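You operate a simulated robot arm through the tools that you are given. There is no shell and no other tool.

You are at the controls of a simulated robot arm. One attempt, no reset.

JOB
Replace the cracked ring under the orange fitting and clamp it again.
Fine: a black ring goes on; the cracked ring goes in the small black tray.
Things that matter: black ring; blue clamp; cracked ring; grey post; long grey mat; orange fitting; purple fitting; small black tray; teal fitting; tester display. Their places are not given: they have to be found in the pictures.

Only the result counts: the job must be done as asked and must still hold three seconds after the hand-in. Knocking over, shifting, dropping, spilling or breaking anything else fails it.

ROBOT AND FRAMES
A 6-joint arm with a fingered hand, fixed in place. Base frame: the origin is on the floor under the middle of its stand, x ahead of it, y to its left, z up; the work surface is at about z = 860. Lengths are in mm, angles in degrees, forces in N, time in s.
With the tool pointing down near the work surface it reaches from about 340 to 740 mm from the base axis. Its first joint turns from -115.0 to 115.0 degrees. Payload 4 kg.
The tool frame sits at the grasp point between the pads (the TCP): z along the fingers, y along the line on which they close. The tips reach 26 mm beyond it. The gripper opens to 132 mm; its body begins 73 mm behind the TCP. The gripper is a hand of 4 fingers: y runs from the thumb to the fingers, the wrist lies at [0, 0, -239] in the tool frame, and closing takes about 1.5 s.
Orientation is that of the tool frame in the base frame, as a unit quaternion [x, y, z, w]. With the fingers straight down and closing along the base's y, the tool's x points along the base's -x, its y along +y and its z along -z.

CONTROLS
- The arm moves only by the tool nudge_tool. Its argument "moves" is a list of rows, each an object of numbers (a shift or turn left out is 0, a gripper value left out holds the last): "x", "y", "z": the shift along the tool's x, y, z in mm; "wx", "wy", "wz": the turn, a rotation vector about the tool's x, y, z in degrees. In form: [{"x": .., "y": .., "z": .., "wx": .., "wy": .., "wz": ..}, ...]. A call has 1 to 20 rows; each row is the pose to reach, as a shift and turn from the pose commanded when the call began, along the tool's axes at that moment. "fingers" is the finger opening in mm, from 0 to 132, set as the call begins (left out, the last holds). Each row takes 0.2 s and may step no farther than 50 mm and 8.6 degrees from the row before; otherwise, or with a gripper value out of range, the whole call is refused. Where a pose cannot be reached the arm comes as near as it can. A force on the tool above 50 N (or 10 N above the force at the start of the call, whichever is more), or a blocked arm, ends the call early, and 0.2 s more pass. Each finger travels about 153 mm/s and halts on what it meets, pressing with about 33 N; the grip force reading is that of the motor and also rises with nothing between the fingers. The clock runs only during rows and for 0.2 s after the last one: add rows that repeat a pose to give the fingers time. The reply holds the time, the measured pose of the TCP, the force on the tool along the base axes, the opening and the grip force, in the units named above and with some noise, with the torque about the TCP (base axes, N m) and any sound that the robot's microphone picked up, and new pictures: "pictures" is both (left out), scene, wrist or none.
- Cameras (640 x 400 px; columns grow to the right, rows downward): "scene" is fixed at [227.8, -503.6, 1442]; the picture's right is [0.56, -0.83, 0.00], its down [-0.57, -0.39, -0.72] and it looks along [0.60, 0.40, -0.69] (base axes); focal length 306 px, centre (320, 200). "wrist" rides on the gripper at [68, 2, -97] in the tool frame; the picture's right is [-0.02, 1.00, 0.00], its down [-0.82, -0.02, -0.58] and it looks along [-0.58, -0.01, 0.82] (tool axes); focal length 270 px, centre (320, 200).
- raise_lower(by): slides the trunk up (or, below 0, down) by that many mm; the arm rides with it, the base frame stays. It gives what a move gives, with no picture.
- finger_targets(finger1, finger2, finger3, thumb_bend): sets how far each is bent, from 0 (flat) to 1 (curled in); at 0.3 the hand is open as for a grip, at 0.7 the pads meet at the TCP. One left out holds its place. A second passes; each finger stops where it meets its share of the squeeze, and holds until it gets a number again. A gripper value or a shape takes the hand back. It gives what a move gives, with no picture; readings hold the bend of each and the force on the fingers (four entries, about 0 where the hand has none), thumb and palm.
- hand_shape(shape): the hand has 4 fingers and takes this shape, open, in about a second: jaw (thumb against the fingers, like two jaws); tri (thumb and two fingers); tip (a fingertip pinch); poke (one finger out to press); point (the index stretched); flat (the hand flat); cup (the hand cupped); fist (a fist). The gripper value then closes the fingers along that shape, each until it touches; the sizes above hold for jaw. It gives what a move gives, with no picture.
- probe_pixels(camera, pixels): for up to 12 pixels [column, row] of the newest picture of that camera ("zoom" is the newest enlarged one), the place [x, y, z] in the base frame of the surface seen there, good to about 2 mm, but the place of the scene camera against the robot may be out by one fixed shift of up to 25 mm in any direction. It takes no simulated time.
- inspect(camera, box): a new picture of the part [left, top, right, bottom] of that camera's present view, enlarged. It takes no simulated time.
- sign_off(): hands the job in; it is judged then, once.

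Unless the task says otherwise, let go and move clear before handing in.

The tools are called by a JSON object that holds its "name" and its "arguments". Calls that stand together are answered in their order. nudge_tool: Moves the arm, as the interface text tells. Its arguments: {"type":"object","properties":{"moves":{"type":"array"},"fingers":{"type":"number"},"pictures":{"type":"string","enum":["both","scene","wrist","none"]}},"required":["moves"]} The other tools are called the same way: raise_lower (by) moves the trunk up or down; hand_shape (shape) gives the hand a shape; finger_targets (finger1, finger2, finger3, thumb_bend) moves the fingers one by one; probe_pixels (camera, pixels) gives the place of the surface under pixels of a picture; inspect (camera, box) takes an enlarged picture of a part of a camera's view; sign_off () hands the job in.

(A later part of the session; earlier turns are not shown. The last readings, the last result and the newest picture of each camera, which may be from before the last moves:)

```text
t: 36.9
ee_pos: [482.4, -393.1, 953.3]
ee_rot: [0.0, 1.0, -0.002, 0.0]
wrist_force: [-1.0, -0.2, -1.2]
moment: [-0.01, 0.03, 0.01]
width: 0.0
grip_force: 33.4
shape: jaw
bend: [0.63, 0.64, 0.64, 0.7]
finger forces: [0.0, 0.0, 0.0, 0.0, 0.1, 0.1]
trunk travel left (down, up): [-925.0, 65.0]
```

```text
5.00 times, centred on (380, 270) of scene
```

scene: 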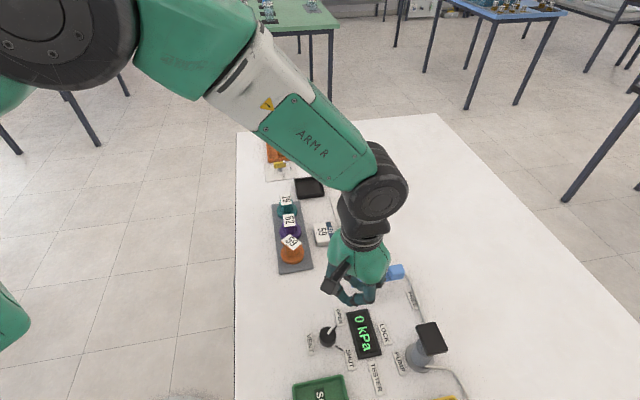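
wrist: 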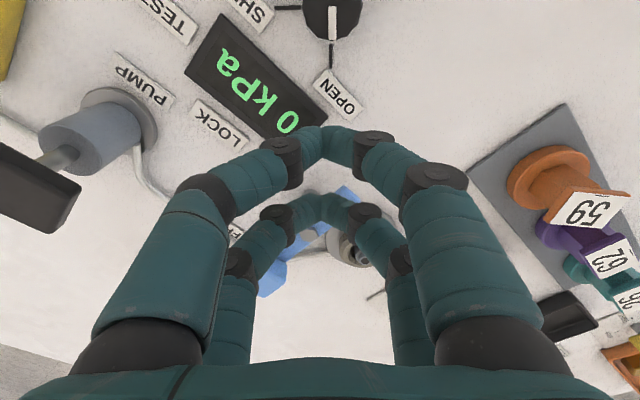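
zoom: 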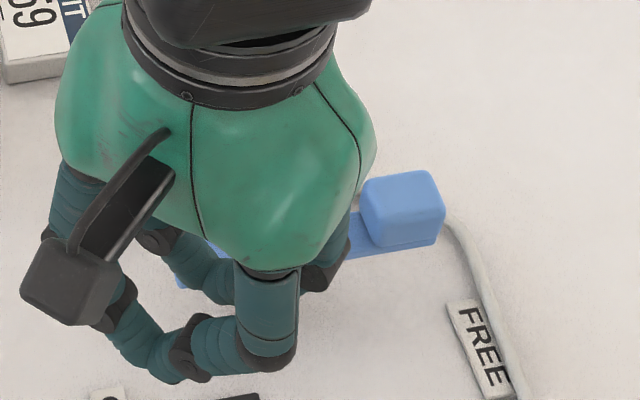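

The handle hasn't moved since the last view (block still at zoom (402,208)), so the creep has stopped. I'll descend behind the bar's far end and push it clockwise back toward the FREE direction.

{"name": "nudge_tool", "arguments": {"moves": [{"z": 12}, {"z": 24}, {"z": 32}, {"z": 32}], "pictures": "wrist"}}

{"name": "inspect", "arguments": {"camera": "wrist", "box": [240, 120, 420, 260]}}

```text
t: 37.9
ee_pos: [482.5, -392.2, 918.8]
ee_rot: [-0.001, 1.0, -0.001, 0.0]
wrist_force: [-0.3, 0.5, 0.9]
moment: [-0.07, 0.0, 0.01]
width: 0.1
grip_force: 33.1
shape: jaw
bend: [0.63, 0.64, 0.64, 0.7]
finger forces: [0.0, 0.0, 0.0, 0.0, 0.0, 0.1]
trunk travel left (down, up): [-925.0, 65.0]
```

wrist: 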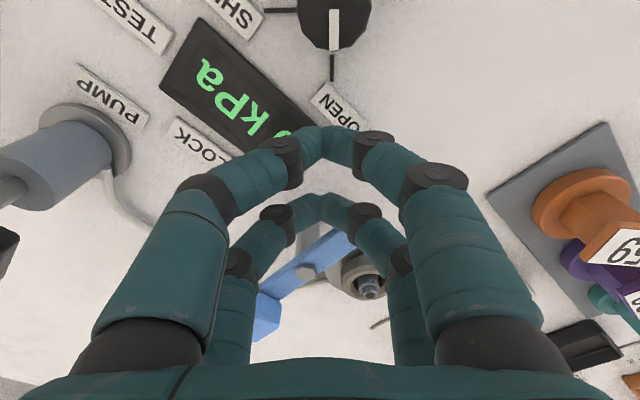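

```text
2.86 times, centred on (330, 190) of wrist
```

zoom: 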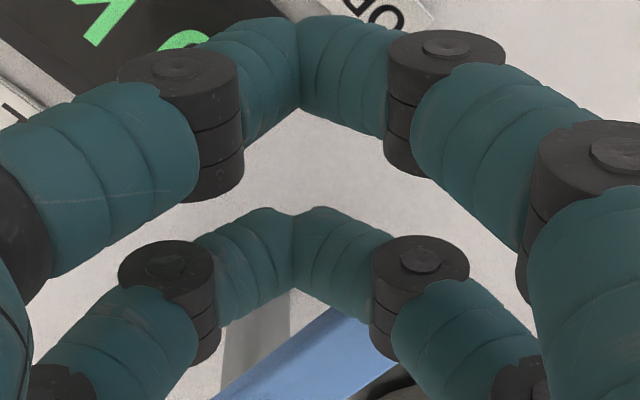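

I'm beside the bar's far end with no contact yet. Now I'll push along its arc, about 25°.

{"name": "nudge_tool", "arguments": {"moves": [{"x": -2.5, "y": 1.8}, {"x": -4.9, "y": 3.5}, {"x": -7.3, "y": 7.5}, {"x": -9.6, "y": 11.3}, {"x": -12.1, "y": 14.3}, {"x": -14.6, "y": 17}, {"x": -16.4, "y": 18.5}, {"x": -18.1, "y": 19.9}, {"x": -18.1, "y": 19.9}, {"x": -18.1, "y": 19.9}]}}

{"name": "inspect", "arguments": {"camera": "scene", "box": [330, 230, 430, 310]}}

```text
t: 40.1
ee_pos: [499.0, -371.9, 919.6]
ee_rot: [-0.001, 1.0, 0.0, 0.0]
wrist_force: [-0.5, 0.3, -0.5]
moment: [-0.03, 0.0, -0.01]
width: 0.0
grip_force: 33.0
shape: jaw
bend: [0.63, 0.64, 0.64, 0.7]
finger forces: [0.0, 0.0, 0.0, 0.0, 0.0, 0.0]
trunk travel left (down, up): [-925.0, 65.0]
```

scene: 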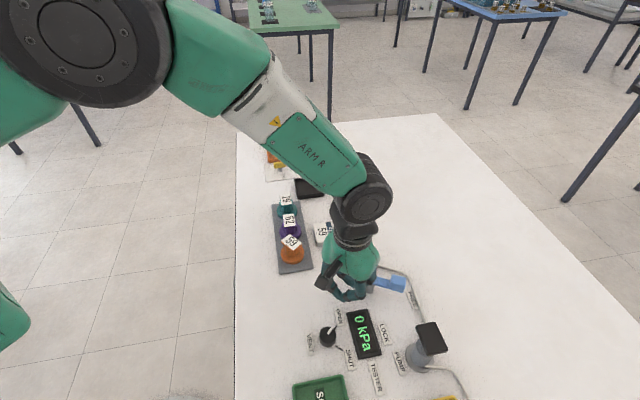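
wrist: 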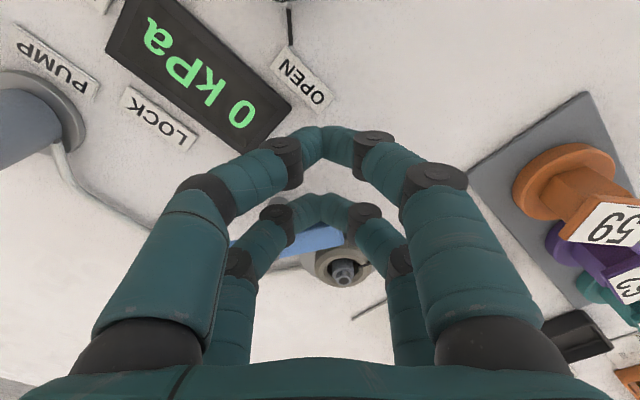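

```text
5.00 times, centred on (380, 270) of scene
```

zoom: 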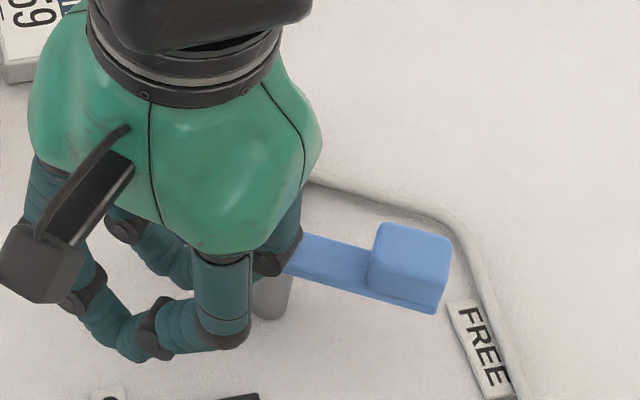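

The bar is now around 284°, near the FREE label direction. I'll back away, rise, and go over the cracked ring with the fingers open to 52.

{"name": "nudge_tool", "arguments": {"moves": [{"x": 4, "y": -4}, {"x": 6, "y": -6, "z": -25}, {"x": 6, "y": -6, "z": -60}, {"x": -20, "y": 0, "z": -80}, {"x": -55, "y": 9, "z": -81}, {"x": -91.5, "y": 16, "z": -81}, {"x": -91.5, "y": 16, "z": -81}]}}

{"name": "nudge_tool", "arguments": {"moves": [{"x": 0}, {"x": 0}, {"x": 0}], "fingers": 52}}

{"name": "inspect", "arguments": {"camera": "wrist", "box": [160, 20, 400, 170]}}

```text
t: 41.7
ee_pos: [589.9, -352.8, 999.2]
ee_rot: [-0.001, 1.0, 0.0, 0.0]
wrist_force: [-0.9, 0.4, 0.4]
moment: [0.05, -0.04, 0.0]
width: 0.0
grip_force: 33.0
shape: jaw
bend: [0.63, 0.64, 0.64, 0.7]
finger forces: [0.0, 0.0, 0.1, 0.0, 0.0, 0.0]
trunk travel left (down, up): [-925.0, 65.0]
```

scene: 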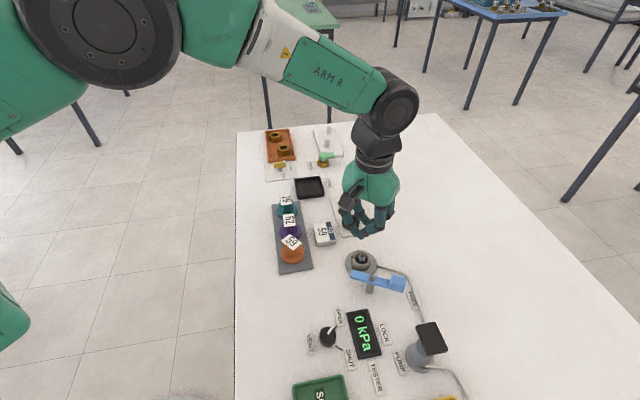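
wrist: 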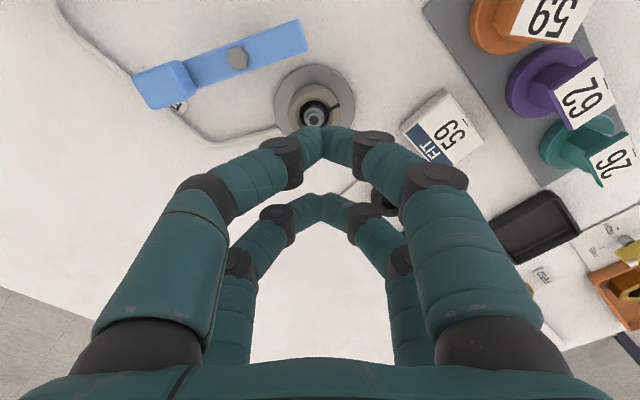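

```text
t: 42.5
ee_pos: [588.3, -352.0, 997.5]
ee_rot: [-0.001, 1.0, 0.0, -0.001]
wrist_force: [-0.9, -0.7, 0.1]
moment: [0.0, 0.02, -0.04]
width: 51.7
grip_force: 0.1
shape: jaw
bend: [0.73, 0.73, 0.73, 0.7]
finger forces: [0.1, 0.1, 0.0, 0.0, 0.0, 0.0]
trunk travel left (down, up): [-925.0, 65.0]
```

scene: 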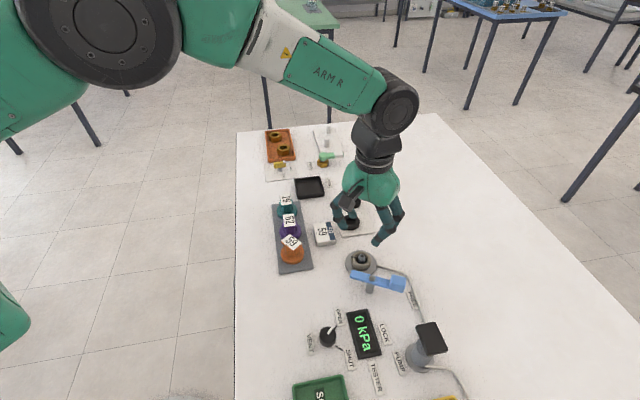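
wrist: 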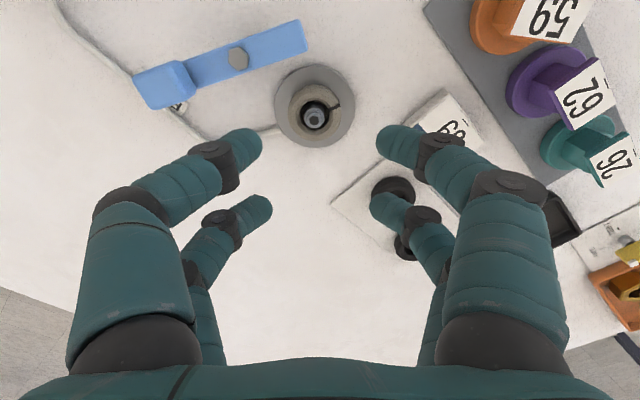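

```text
2.67 times, centred on (280, 95) of wrist
```

zoom: 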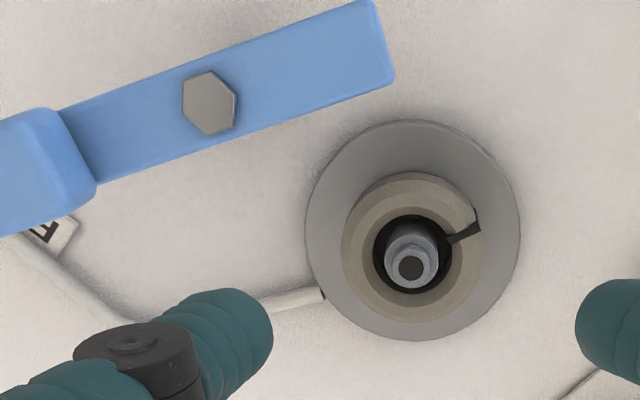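

The bar is near the FREE direction with ample room. I'm offset about (1.5,-3.4) from the ring axis, so I'll correct that and descend to just above the ring for an alignment check.

{"name": "nudge_tool", "arguments": {"moves": [{"x": -1.5, "y": -3.4, "z": 15}, {"x": -1.5, "y": -3.4, "z": 45}, {"x": -1.5, "y": -3.4, "z": 70}, {"x": -1.5, "y": -3.4, "z": 88}, {"x": -1.5, "y": -3.4, "z": 94}, {"x": -1.5, "y": -3.4, "z": 94}]}}

{"name": "inspect", "arguments": {"camera": "wrist", "box": [220, 80, 420, 240]}}

{"name": "inspect", "arguments": {"camera": "scene", "box": [330, 220, 430, 310]}}

```text
t: 43.9
ee_pos: [594.4, -358.5, 905.1]
ee_rot: [-0.002, 1.0, 0.0, -0.001]
wrist_force: [-0.5, 0.2, -0.7]
moment: [0.01, 0.01, 0.03]
width: 52.0
grip_force: 0.1
shape: jaw
bend: [0.73, 0.73, 0.73, 0.7]
finger forces: [0.0, 0.0, 0.0, 0.0, 0.0, 0.0]
trunk travel left (down, up): [-925.0, 65.0]
```

scene: 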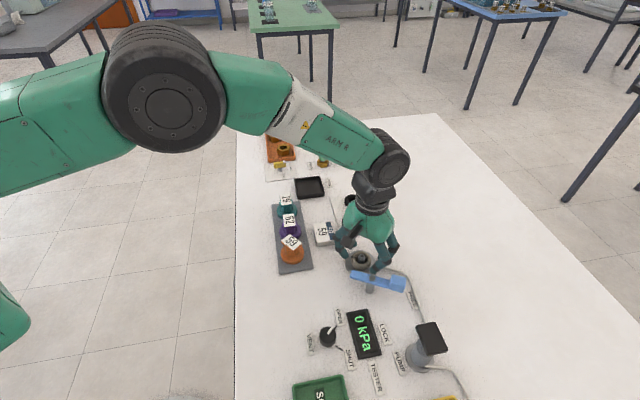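
wrist: 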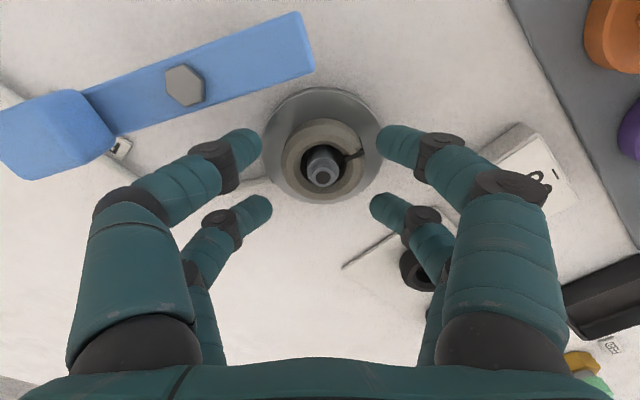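

```text
2.50 times, centred on (320, 160) of wrist
```

zoom: 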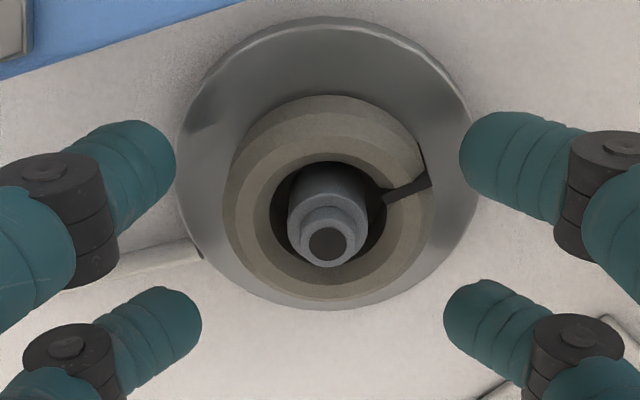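

```text
4.44 times, centred on (380, 265) of scene
```

zoom: 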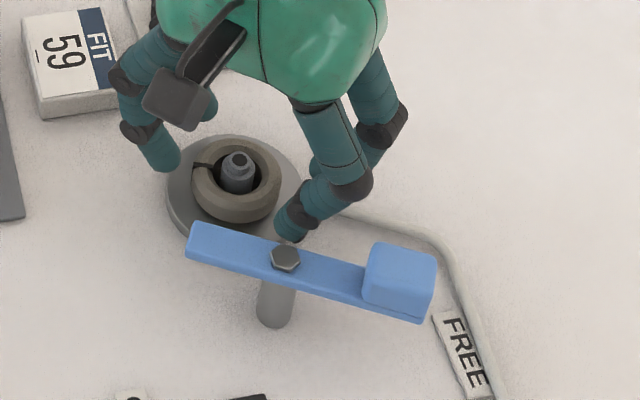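

The TCP reads (594.4,-358.5), slightly past the ring axis. I'll probe tips and ring together to decide the exact correction.

{"name": "probe_pixels", "arguments": {"camera": "wrist", "pixels": [[248, 138], [391, 135], [256, 204], [382, 203], [250, 148], [388, 145], [260, 211], [378, 210], [322, 122], [322, 195], [284, 156], [363, 162]]}}

{"name": "nudge_tool", "arguments": {"moves": [{"x": 0}], "pictures": "none"}}

```text
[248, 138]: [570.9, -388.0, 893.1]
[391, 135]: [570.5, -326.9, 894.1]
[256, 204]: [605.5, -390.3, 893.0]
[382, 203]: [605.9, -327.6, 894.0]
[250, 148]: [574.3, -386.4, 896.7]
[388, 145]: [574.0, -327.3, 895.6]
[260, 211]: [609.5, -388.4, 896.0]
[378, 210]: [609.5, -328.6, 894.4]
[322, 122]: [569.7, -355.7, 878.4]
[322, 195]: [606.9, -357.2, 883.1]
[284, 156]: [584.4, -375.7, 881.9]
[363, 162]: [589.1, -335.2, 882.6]
```

```text
t: 44.3
ee_pos: [593.9, -358.6, 905.8]
ee_rot: [-0.001, 1.0, -0.001, 0.0]
wrist_force: [-0.1, -0.5, 0.1]
moment: [0.0, 0.01, 0.02]
width: 52.0
grip_force: 0.0
shape: jaw
bend: [0.73, 0.73, 0.73, 0.7]
finger forces: [0.0, 0.0, 0.0, 0.0, 0.0, 0.0]
trunk travel left (down, up): [-925.0, 65.0]
```

Tips are centred about (593,-357.5) while the ring is at (590.3,-355.6). I'll correct by (-2.8,+2.3), descend to TCP z≈896, and close on the ring.

{"name": "nudge_tool", "arguments": {"moves": [{"x": 2.8, "y": 2.3}, {"x": 2.8, "y": 2.3, "z": 5}, {"x": 2.8, "y": 2.3, "z": 9}, {"x": 2.8, "y": 2.3, "z": 9}], "pictures": "none"}}

{"name": "nudge_tool", "arguments": {"moves": [{"x": 0}, {"x": 0}, {"x": 0}, {"x": 0}, {"x": 0}], "fingers": 16}}

{"name": "inspect", "arguments": {"camera": "wrist", "box": [220, 80, 420, 240]}}

{"name": "inspect", "arguments": {"camera": "scene", "box": [330, 220, 430, 310]}}

```text
t: 45.3
ee_pos: [590.2, -358.1, 897.3]
ee_rot: [-0.001, 1.0, -0.001, 0.0]
wrist_force: [-0.1, 0.1, 0.1]
moment: [0.01, 0.04, 0.01]
width: 51.6
grip_force: 0.1
shape: jaw
bend: [0.73, 0.73, 0.73, 0.7]
finger forces: [0.0, 0.0, 0.0, 0.0, 0.0, 0.1]
trunk travel left (down, up): [-925.0, 65.0]
```

```text
t: 46.5
ee_pos: [590.9, -356.9, 897.5]
ee_rot: [-0.001, 1.0, -0.001, 0.001]
wrist_force: [-0.4, 0.5, 1.5]
moment: [0.0, -0.02, 0.01]
width: 19.4
grip_force: 32.7
shape: jaw
bend: [0.73, 0.73, 0.73, 0.71]
finger forces: [45.6, 47.5, 30.4, 0.0, 31.3, 0.1]
trunk travel left (down, up): [-925.0, 65.0]
```

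scene: 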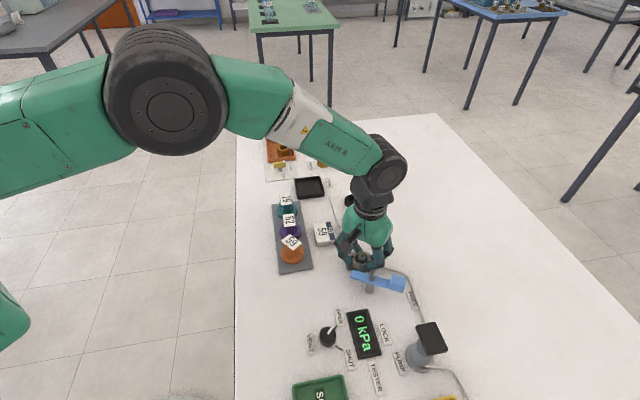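
wrist: 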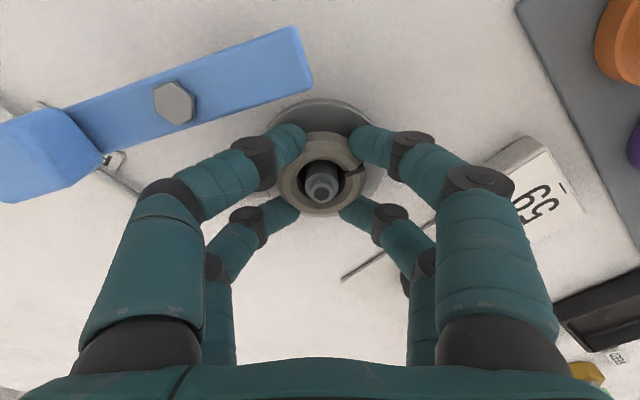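

```text
2.50 times, centred on (320, 160) of wrist
```

zoom: 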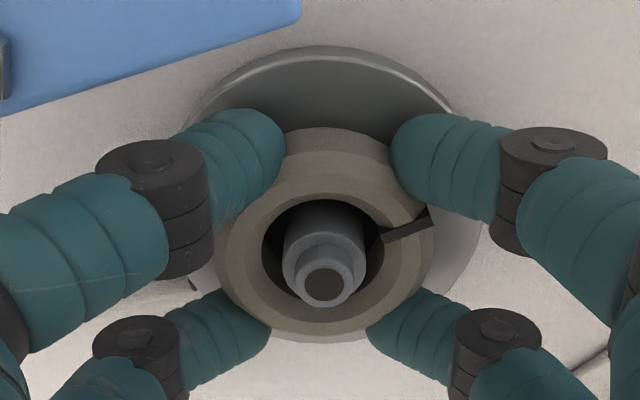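

```text
4.44 times, centred on (380, 265) of scene
```

zoom: 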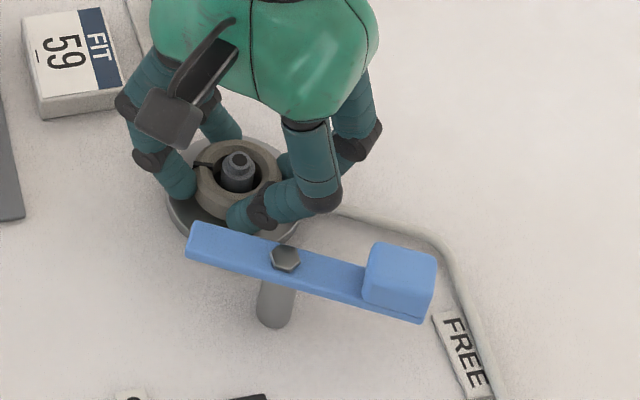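

All four digits hold the ring (30–47 N). I'll lift it straight up off the spigot.

{"name": "nudge_tool", "arguments": {"moves": [{"z": -4}, {"z": -10}, {"z": -20}, {"z": -35}, {"z": -60}, {"z": -90}, {"z": -105}]}}

{"name": "inspect", "arguments": {"camera": "wrist", "box": [220, 50, 420, 230]}}

{"name": "inspect", "arguments": {"camera": "scene", "box": [310, 190, 430, 310]}}

```text
t: 48.1
ee_pos: [590.8, -354.9, 1003.3]
ee_rot: [-0.001, 1.0, 0.001, 0.0]
wrist_force: [0.3, -0.7, -1.2]
moment: [-0.02, 0.01, 0.0]
width: 19.2
grip_force: 33.0
shape: jaw
bend: [0.73, 0.72, 0.73, 0.71]
finger forces: [46.6, 46.4, 31.8, 0.1, 31.0, 0.0]
trunk travel left (down, up): [-925.0, 65.0]
```

scene: 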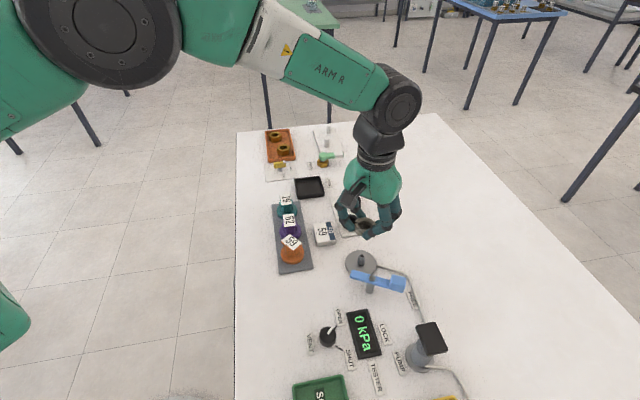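
wrist: 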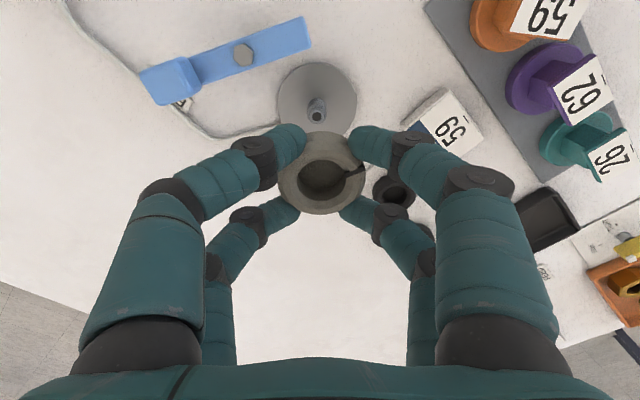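

```text
2.22 times, centred on (320, 140) of wrist
```

zoom: 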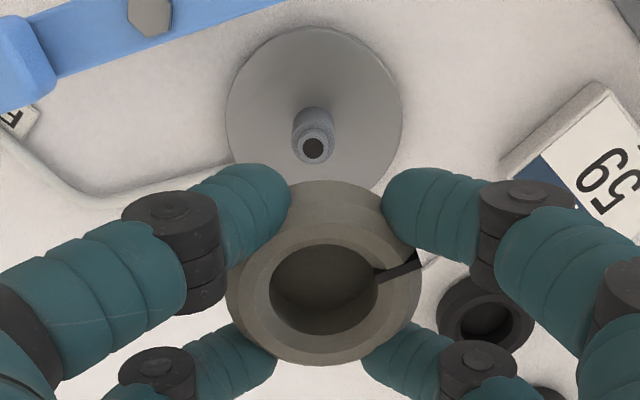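

```text
3.33 times, centred on (370, 250) of scene
```

zoom: 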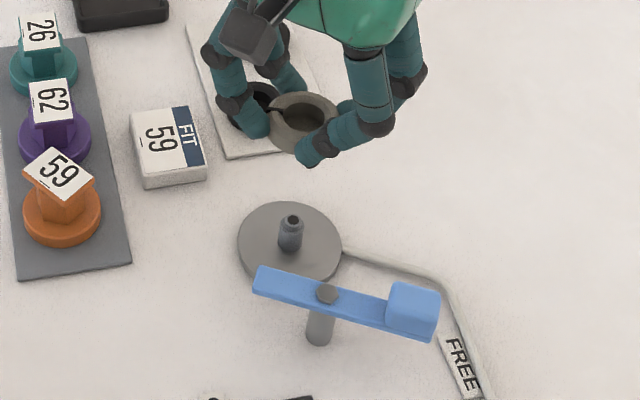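

The cracked ring is held and the spigot is bare. I'll carry it high over the tray estimate (724,-120) and check the alignment there.

{"name": "nudge_tool", "arguments": {"moves": [{"x": -19, "y": 33.6}, {"x": -38, "y": 67}, {"x": -57, "y": 100.8}, {"x": -76, "y": 134.4}, {"x": -95, "y": 168}, {"x": -114, "y": 201.6}, {"x": -125, "y": 225}, {"x": -130, "y": 235}, {"x": -130, "y": 235}]}}

{"name": "inspect", "arguments": {"camera": "wrist", "box": [220, 50, 420, 230]}}

{"name": "inspect", "arguments": {"camera": "scene", "box": [240, 120, 400, 220]}}

```text
t: 50.1
ee_pos: [718.0, -121.8, 1001.1]
ee_rot: [0.0, 1.0, 0.001, 0.0]
wrist_force: [-0.6, 0.4, 0.3]
moment: [0.01, -0.03, 0.01]
width: 19.0
grip_force: 32.6
shape: jaw
bend: [0.73, 0.72, 0.73, 0.71]
finger forces: [44.5, 43.6, 33.4, 0.0, 31.1, 0.0]
trunk travel left (down, up): [-925.0, 65.0]
```

scene: 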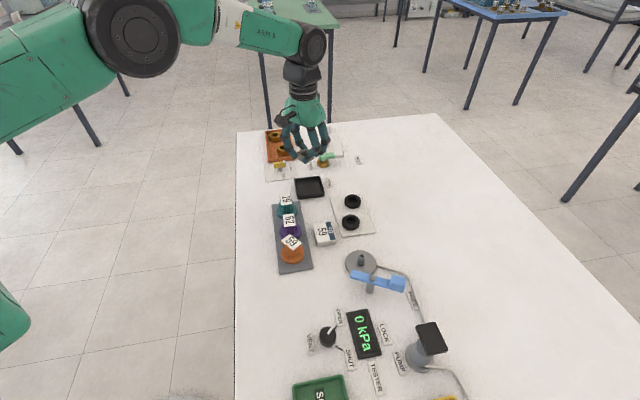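
wrist: 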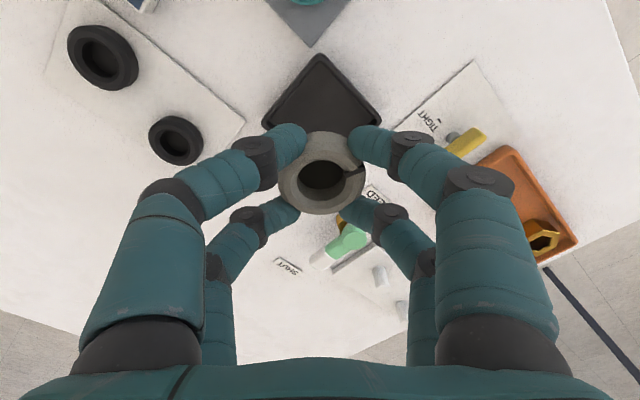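

```text
2.22 times, centred on (320, 140) of wrist
```

zoom: 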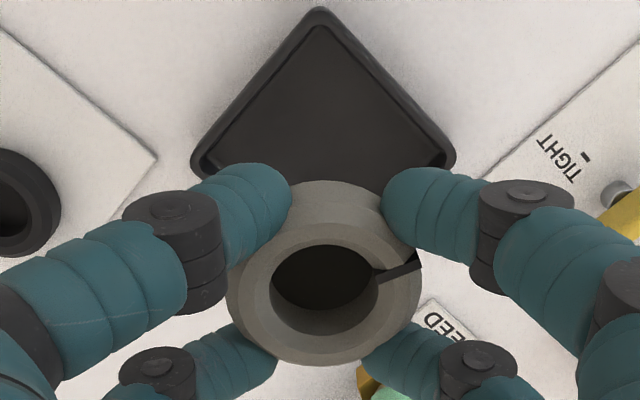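

```text
4.00 times, centred on (320, 170) of scene
```

zoom: 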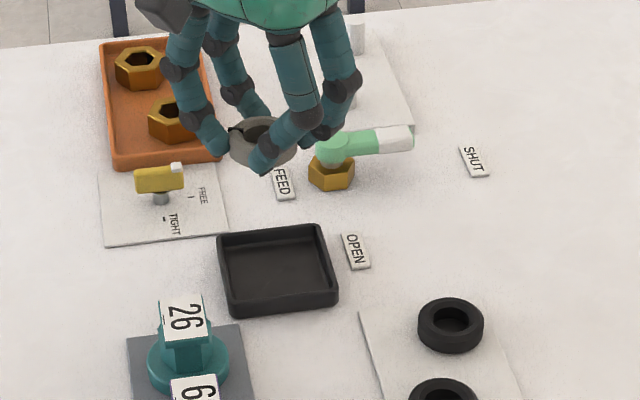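

The tray shows as a diamond with its near corner at wrist (320,57), left corner (264,122) and right corner (378,119). I'll probe the rim and floor to get the exact centre.

{"name": "probe_pixels", "arguments": {"camera": "wrist", "pixels": [[320, 56], [265, 121], [376, 119], [320, 63], [270, 120], [371, 117], [320, 90], [320, 115], [295, 85], [347, 85], [265, 126], [378, 123]]}}

{"name": "probe_pixels", "arguments": {"camera": "scene", "pixels": [[295, 179], [322, 177], [298, 197], [324, 193], [309, 186], [309, 195], [309, 178]]}}

```text
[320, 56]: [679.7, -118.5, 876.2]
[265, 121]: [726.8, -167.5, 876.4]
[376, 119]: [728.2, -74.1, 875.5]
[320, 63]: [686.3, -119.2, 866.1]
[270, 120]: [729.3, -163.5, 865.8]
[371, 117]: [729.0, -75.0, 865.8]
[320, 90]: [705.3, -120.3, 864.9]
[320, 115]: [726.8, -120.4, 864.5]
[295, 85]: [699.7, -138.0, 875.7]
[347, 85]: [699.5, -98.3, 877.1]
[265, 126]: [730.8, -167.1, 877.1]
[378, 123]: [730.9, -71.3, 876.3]
```

```text
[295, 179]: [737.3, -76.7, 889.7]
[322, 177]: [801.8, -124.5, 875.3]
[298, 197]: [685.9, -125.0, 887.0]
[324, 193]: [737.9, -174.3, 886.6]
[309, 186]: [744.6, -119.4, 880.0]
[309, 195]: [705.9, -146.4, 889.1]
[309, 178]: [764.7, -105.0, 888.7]
```

The tray is about 68 mm square, centred at (728.5,-120), with its rim at z≈876 and floor at ≈864.5. I'll shift 10 mm in x and descend until the ring is just over the rim.

{"name": "nudge_tool", "arguments": {"moves": [{"x": -10, "y": 1, "z": 10}, {"x": -10, "y": 1, "z": 40}, {"x": -10, "y": 1, "z": 65}, {"x": -10, "y": 1, "z": 82}, {"x": -10, "y": 1, "z": 92}, {"x": -10, "y": 1, "z": 92}]}}

{"name": "inspect", "arguments": {"camera": "wrist", "box": [220, 50, 420, 230]}}

{"name": "inspect", "arguments": {"camera": "scene", "box": [240, 120, 400, 220]}}

```text
t: 51.5
ee_pos: [729.0, -119.8, 911.7]
ee_rot: [-0.001, 1.0, 0.0, 0.0]
wrist_force: [-0.2, -0.3, 0.5]
moment: [0.0, -0.05, 0.01]
width: 19.0
grip_force: 32.4
shape: jaw
bend: [0.73, 0.72, 0.73, 0.71]
finger forces: [45.0, 42.8, 34.3, 0.0, 31.1, 0.0]
trunk travel left (down, up): [-925.0, 65.0]
```

scene: 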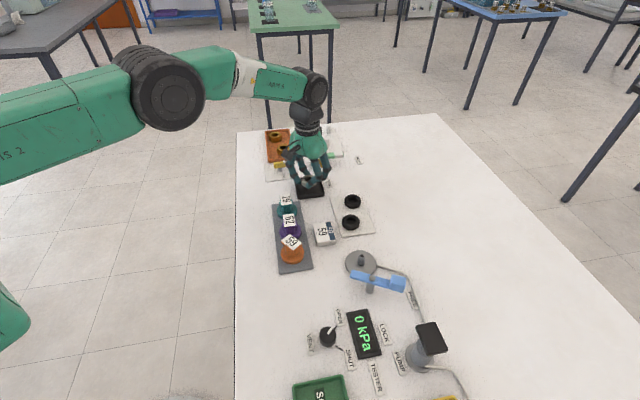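
wrist: 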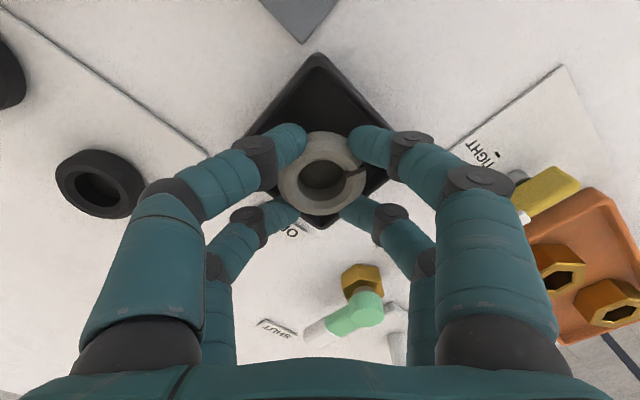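

```text
2.22 times, centred on (320, 140) of wrist
```

zoom: 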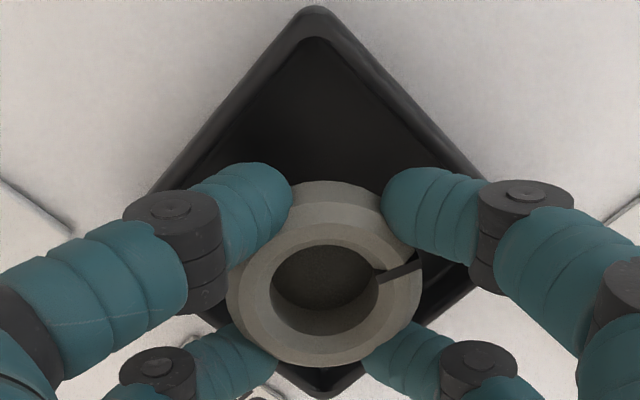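

```text
4.00 times, centred on (320, 170) of scene
```

zoom: 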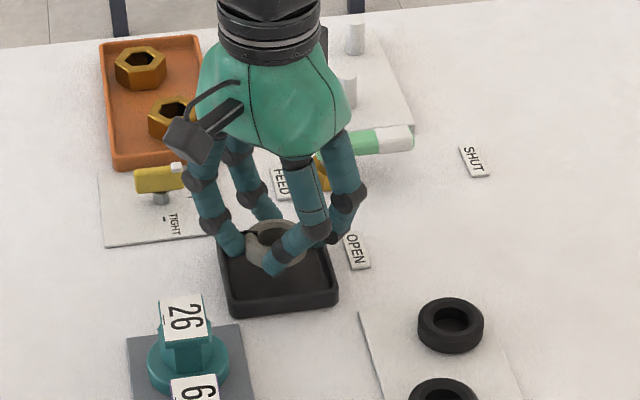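

The ring is centred over the tray. I'll lower 7 mm to just above the rim, then open to about 40 so it drops in.

{"name": "nudge_tool", "arguments": {"moves": [{"z": 3}, {"z": 7}, {"z": 7}], "pictures": "wrist"}}

{"name": "inspect", "arguments": {"camera": "scene", "box": [260, 150, 360, 220]}}

```text
t: 52.3
ee_pos: [730.7, -120.9, 903.7]
ee_rot: [-0.001, 1.0, 0.0, 0.0]
wrist_force: [0.1, -0.2, 0.2]
moment: [-0.01, -0.01, 0.0]
width: 19.2
grip_force: 32.4
shape: jaw
bend: [0.73, 0.72, 0.73, 0.71]
finger forces: [45.2, 42.7, 34.3, 0.0, 31.0, 0.1]
trunk travel left (down, up): [-925.0, 65.0]
```

wrist: 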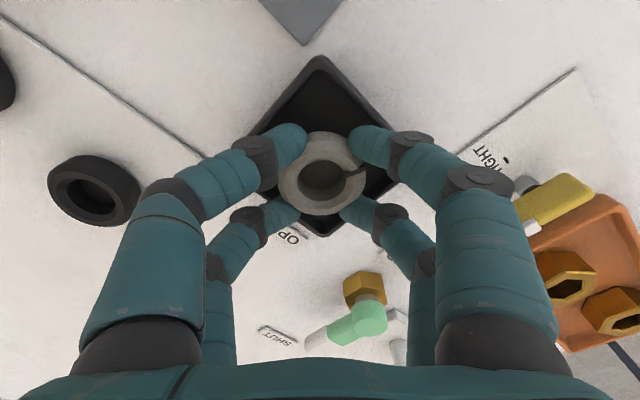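

```text
5.71 times, centred on (310, 185) of scene
```

zoom: 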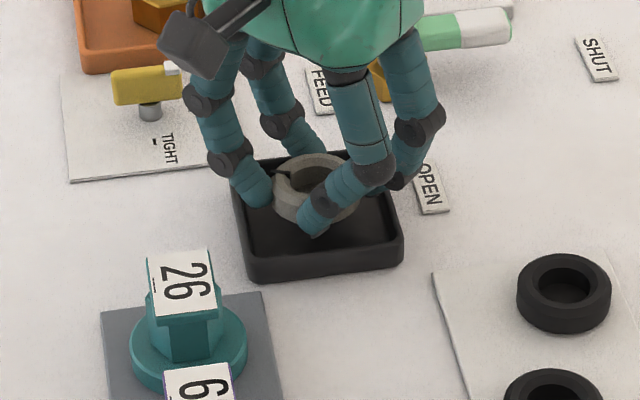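

The ring sits over the tray's middle, allowing for its height in the scene view. I'll open to release it.

{"name": "nudge_tool", "arguments": {"moves": [{"z": 0}, {"z": 0}, {"z": 0}], "fingers": 44}}

{"name": "inspect", "arguments": {"camera": "scene", "box": [260, 150, 360, 220]}}

{"name": "inspect", "arguments": {"camera": "wrist", "box": [220, 50, 420, 230]}}

```text
t: 53.1
ee_pos: [729.1, -121.1, 903.0]
ee_rot: [-0.001, 1.0, 0.0, 0.001]
wrist_force: [-1.3, 0.2, 0.1]
moment: [-0.01, 0.0, -0.03]
width: 43.6
grip_force: 0.0
shape: jaw
bend: [0.74, 0.74, 0.74, 0.7]
finger forces: [0.1, 0.1, 0.1, 0.0, 0.0, 0.0]
trunk travel left (down, up): [-925.0, 65.0]
```

scene: 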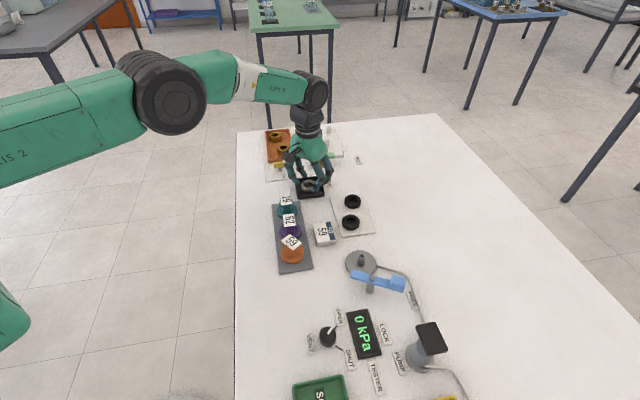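
wrist: 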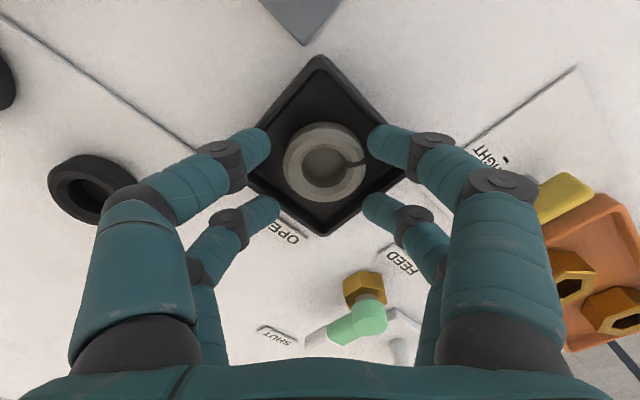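

```text
5.71 times, centred on (310, 185) of scene
```

zoom: 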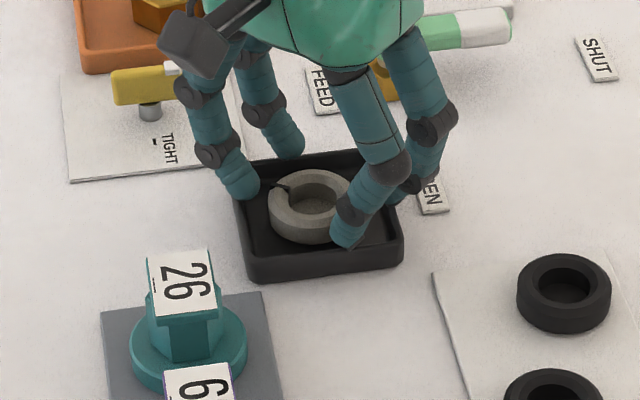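

```text
2.22 times, centred on (320, 140) of wrist
```

zoom: 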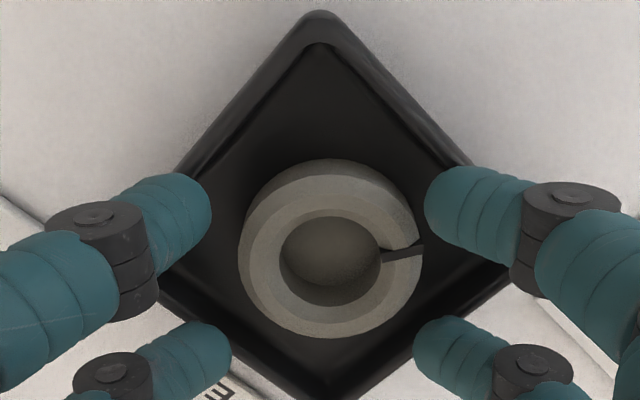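

The cracked ring lies flat in the tray. I'll rise and move above the nearer black ring, estimated at about (678,-280).

{"name": "nudge_tool", "arguments": {"moves": [{"z": -15}, {"z": -50}, {"z": -80}, {"z": -95}, {"x": 12, "y": -40, "z": -97}, {"x": 25, "y": -80, "z": -97}, {"x": 37, "y": -120, "z": -97}, {"x": 50, "y": -159, "z": -97}, {"x": 50, "y": -159, "z": -97}], "fingers": 50}}

{"name": "inspect", "arguments": {"camera": "wrist", "box": [220, 30, 420, 210]}}

{"name": "inspect", "arguments": {"camera": "scene", "box": [260, 150, 420, 270]}}

```text
t: 55.1
ee_pos: [677.3, -278.3, 1001.0]
ee_rot: [-0.003, 1.0, 0.0, 0.0]
wrist_force: [0.7, 0.5, -0.1]
moment: [0.01, 0.02, 0.01]
width: 49.6
grip_force: 0.1
shape: jaw
bend: [0.74, 0.74, 0.74, 0.7]
finger forces: [0.0, 0.1, 0.0, 0.0, 0.0, 0.0]
trunk travel left (down, up): [-925.0, 65.0]
```

scene: 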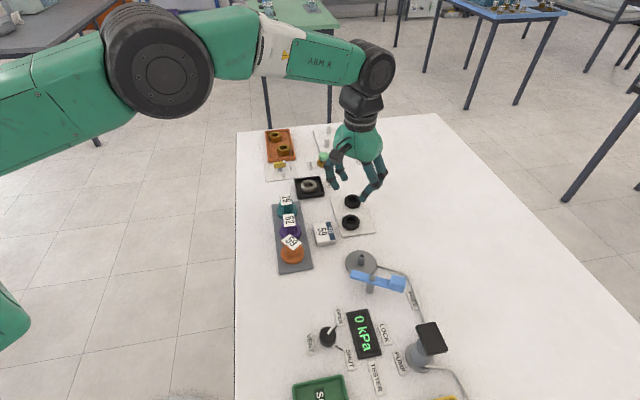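
wrist: 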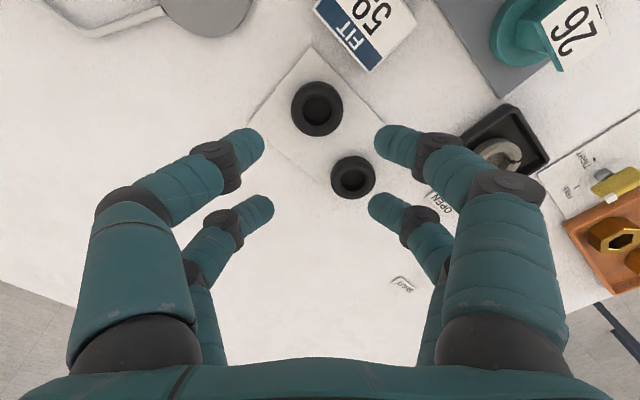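

```text
2.22 times, centred on (320, 120) of wrist
```

zoom: 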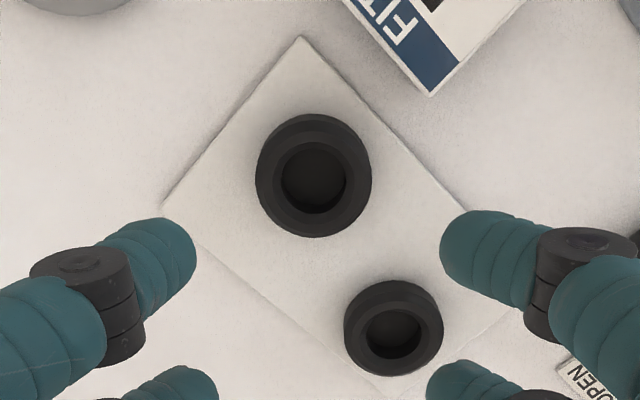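

```text
3.33 times, centred on (340, 210) of scene
```

zoom: 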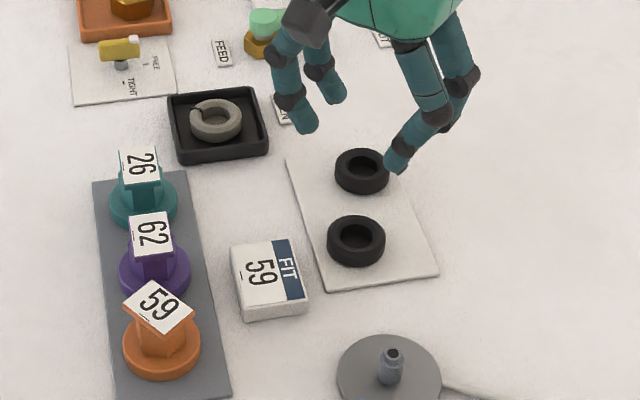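

Both black rings are in view at wrist (317,108) and (353,177). I'll measure their centres and diameters to check they match the old ring's 42 mm.

{"name": "probe_pixels", "arguments": {"camera": "wrist", "pixels": [[293, 108], [340, 110], [317, 86], [317, 133], [304, 108], [330, 110], [318, 93], [318, 126], [318, 108], [333, 178], [373, 178], [353, 195]]}}

{"name": "inspect", "arguments": {"camera": "wrist", "box": [280, 70, 390, 210]}}

```text
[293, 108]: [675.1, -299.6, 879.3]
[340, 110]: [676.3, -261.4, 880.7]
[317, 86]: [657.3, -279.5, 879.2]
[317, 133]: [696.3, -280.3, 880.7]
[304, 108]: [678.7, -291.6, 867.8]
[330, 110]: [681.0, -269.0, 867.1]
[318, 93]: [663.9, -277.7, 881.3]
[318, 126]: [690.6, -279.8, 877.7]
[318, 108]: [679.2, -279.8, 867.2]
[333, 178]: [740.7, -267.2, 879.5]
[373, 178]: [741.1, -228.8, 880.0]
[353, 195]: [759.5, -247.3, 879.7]
```

```text
2.86 times, centred on (335, 140) of wrist
```

zoom: 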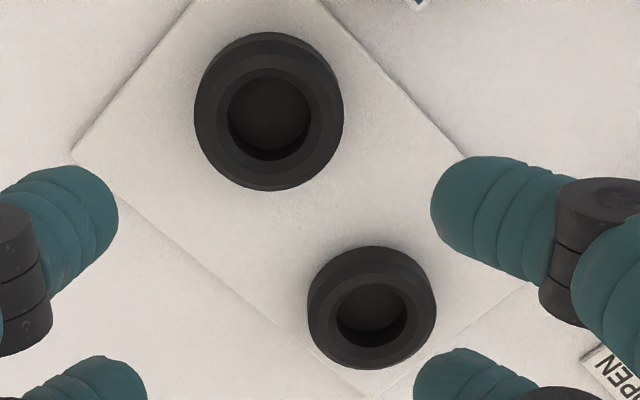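

Both rings measure about 40 mm across. The holes look dark, so I'll enlarge the nearer one to be sure it is an open ring.

{"name": "inspect", "arguments": {"camera": "wrist", "box": [290, 84, 346, 136]}}

{"name": "inspect", "arguments": {"camera": "scene", "box": [330, 190, 380, 235]}}

```text
7.69 times, centred on (318, 110) of wrist
```

zoom: 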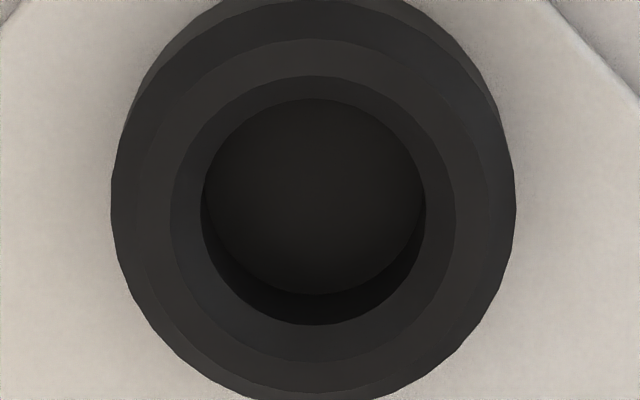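

```text
8.89 times, centred on (355, 212) of scene
```

zoom: 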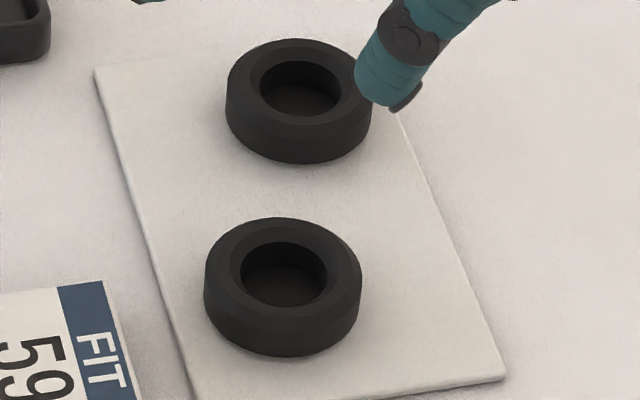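

The hole floor reads z≈867, likely a low locating disc on the pad, and the ring itself looks like a normal open ring centred at (676.8,-280.4). I'll check the nearest FIT card corner before going down, since a digit tip passes beside it.

{"name": "probe_pixels", "arguments": {"camera": "wrist", "pixels": [[369, 71], [367, 68], [372, 75], [384, 66], [355, 58], [248, 138], [389, 137], [257, 203], [381, 203], [312, 48], [250, 124]]}}

```text
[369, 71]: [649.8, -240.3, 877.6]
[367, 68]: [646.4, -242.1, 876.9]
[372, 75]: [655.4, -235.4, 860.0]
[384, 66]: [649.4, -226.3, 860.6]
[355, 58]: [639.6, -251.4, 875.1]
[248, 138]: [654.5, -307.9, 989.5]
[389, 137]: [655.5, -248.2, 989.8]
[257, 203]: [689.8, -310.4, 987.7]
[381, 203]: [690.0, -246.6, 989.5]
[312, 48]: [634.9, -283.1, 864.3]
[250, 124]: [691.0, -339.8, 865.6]
```

The card's corner is at (650,-240) with its top at 877. With the fingers at 38 the tip keeps about 7 mm from it and still clears the ring by about 9 mm a side. I'll close to 38 and descend to z≈905 for a check.

{"name": "nudge_tool", "arguments": {"moves": [{"x": 0.5, "y": -2}, {"x": 0.5, "y": -2}, {"x": 0.5, "y": -2, "z": 30}, {"x": 0.5, "y": -2, "z": 60}, {"x": 0.5, "y": -2, "z": 84}, {"x": 0.5, "y": -2, "z": 94}, {"x": 0.5, "y": -2, "z": 94}], "fingers": 38}}

{"name": "inspect", "arguments": {"camera": "wrist", "box": [220, 60, 420, 240]}}

{"name": "inspect", "arguments": {"camera": "scene", "box": [290, 170, 410, 260]}}

```text
t: 56.7
ee_pos: [679.3, -282.6, 906.9]
ee_rot: [-0.001, 1.0, 0.0, 0.0]
wrist_force: [-0.6, 0.7, -0.8]
moment: [-0.01, 0.0, -0.01]
width: 38.3
grip_force: 0.0
shape: jaw
bend: [0.74, 0.74, 0.74, 0.7]
finger forces: [0.0, 0.1, 0.1, 0.1, 0.0, 0.0]
trunk travel left (down, up): [-925.0, 65.0]
```

scene: 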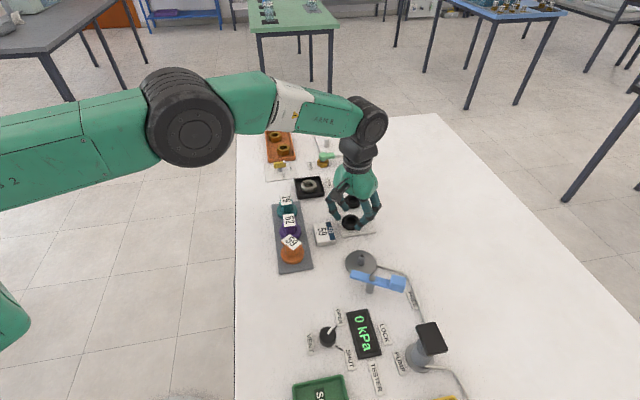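
wrist: 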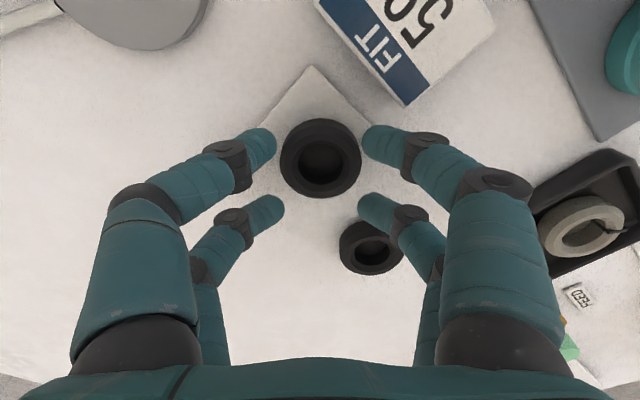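

```text
2.22 times, centred on (320, 150) of wrist
```

zoom: 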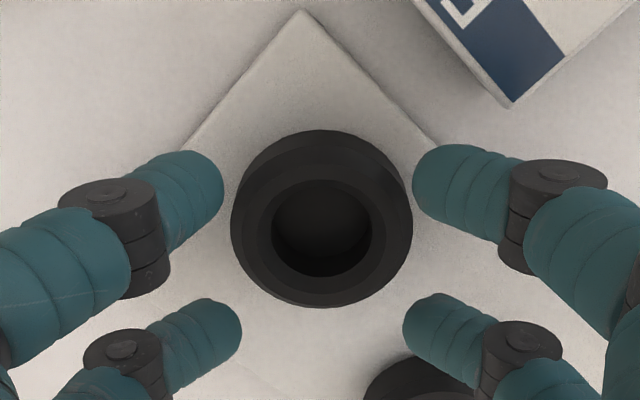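

```text
4.44 times, centred on (350, 215) of scene
```

zoom: 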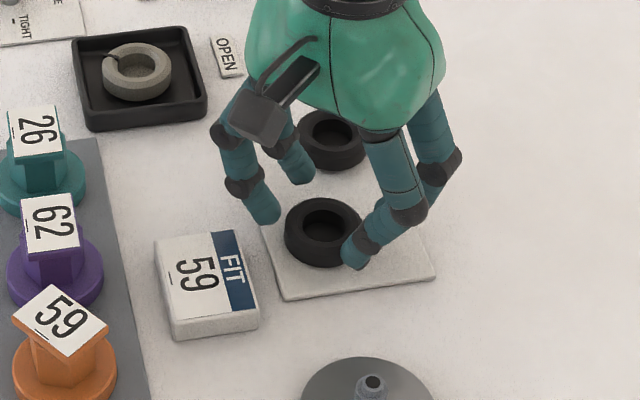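

The digits straddle the ring. I'll probe tips and ring for the final trim.

{"name": "probe_pixels", "arguments": {"camera": "wrist", "pixels": [[262, 138], [378, 136], [270, 203], [370, 202], [265, 148], [373, 146], [321, 122], [321, 196], [282, 155], [360, 157], [321, 131], [321, 188]]}}

{"name": "nudge_tool", "arguments": {"moves": [{"x": 0}], "pictures": "none"}}

```text
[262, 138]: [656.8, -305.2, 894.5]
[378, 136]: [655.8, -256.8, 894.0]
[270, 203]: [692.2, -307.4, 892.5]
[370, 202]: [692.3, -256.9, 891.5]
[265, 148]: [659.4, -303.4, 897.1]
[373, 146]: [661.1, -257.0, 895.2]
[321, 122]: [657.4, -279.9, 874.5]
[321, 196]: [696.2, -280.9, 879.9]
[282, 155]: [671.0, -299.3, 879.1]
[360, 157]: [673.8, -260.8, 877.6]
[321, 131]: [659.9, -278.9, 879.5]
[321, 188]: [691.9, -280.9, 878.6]
```

```text
t: 57.1
ee_pos: [678.7, -281.6, 906.1]
ee_rot: [-0.001, 1.0, 0.0, 0.0]
wrist_force: [-0.2, 0.1, -0.2]
moment: [-0.01, 0.01, 0.02]
width: 38.5
grip_force: 0.1
shape: jaw
bend: [0.74, 0.74, 0.74, 0.7]
finger forces: [0.1, 0.0, 0.0, 0.0, 0.0, 0.0]
trunk travel left (down, up): [-925.0, 65.0]
```

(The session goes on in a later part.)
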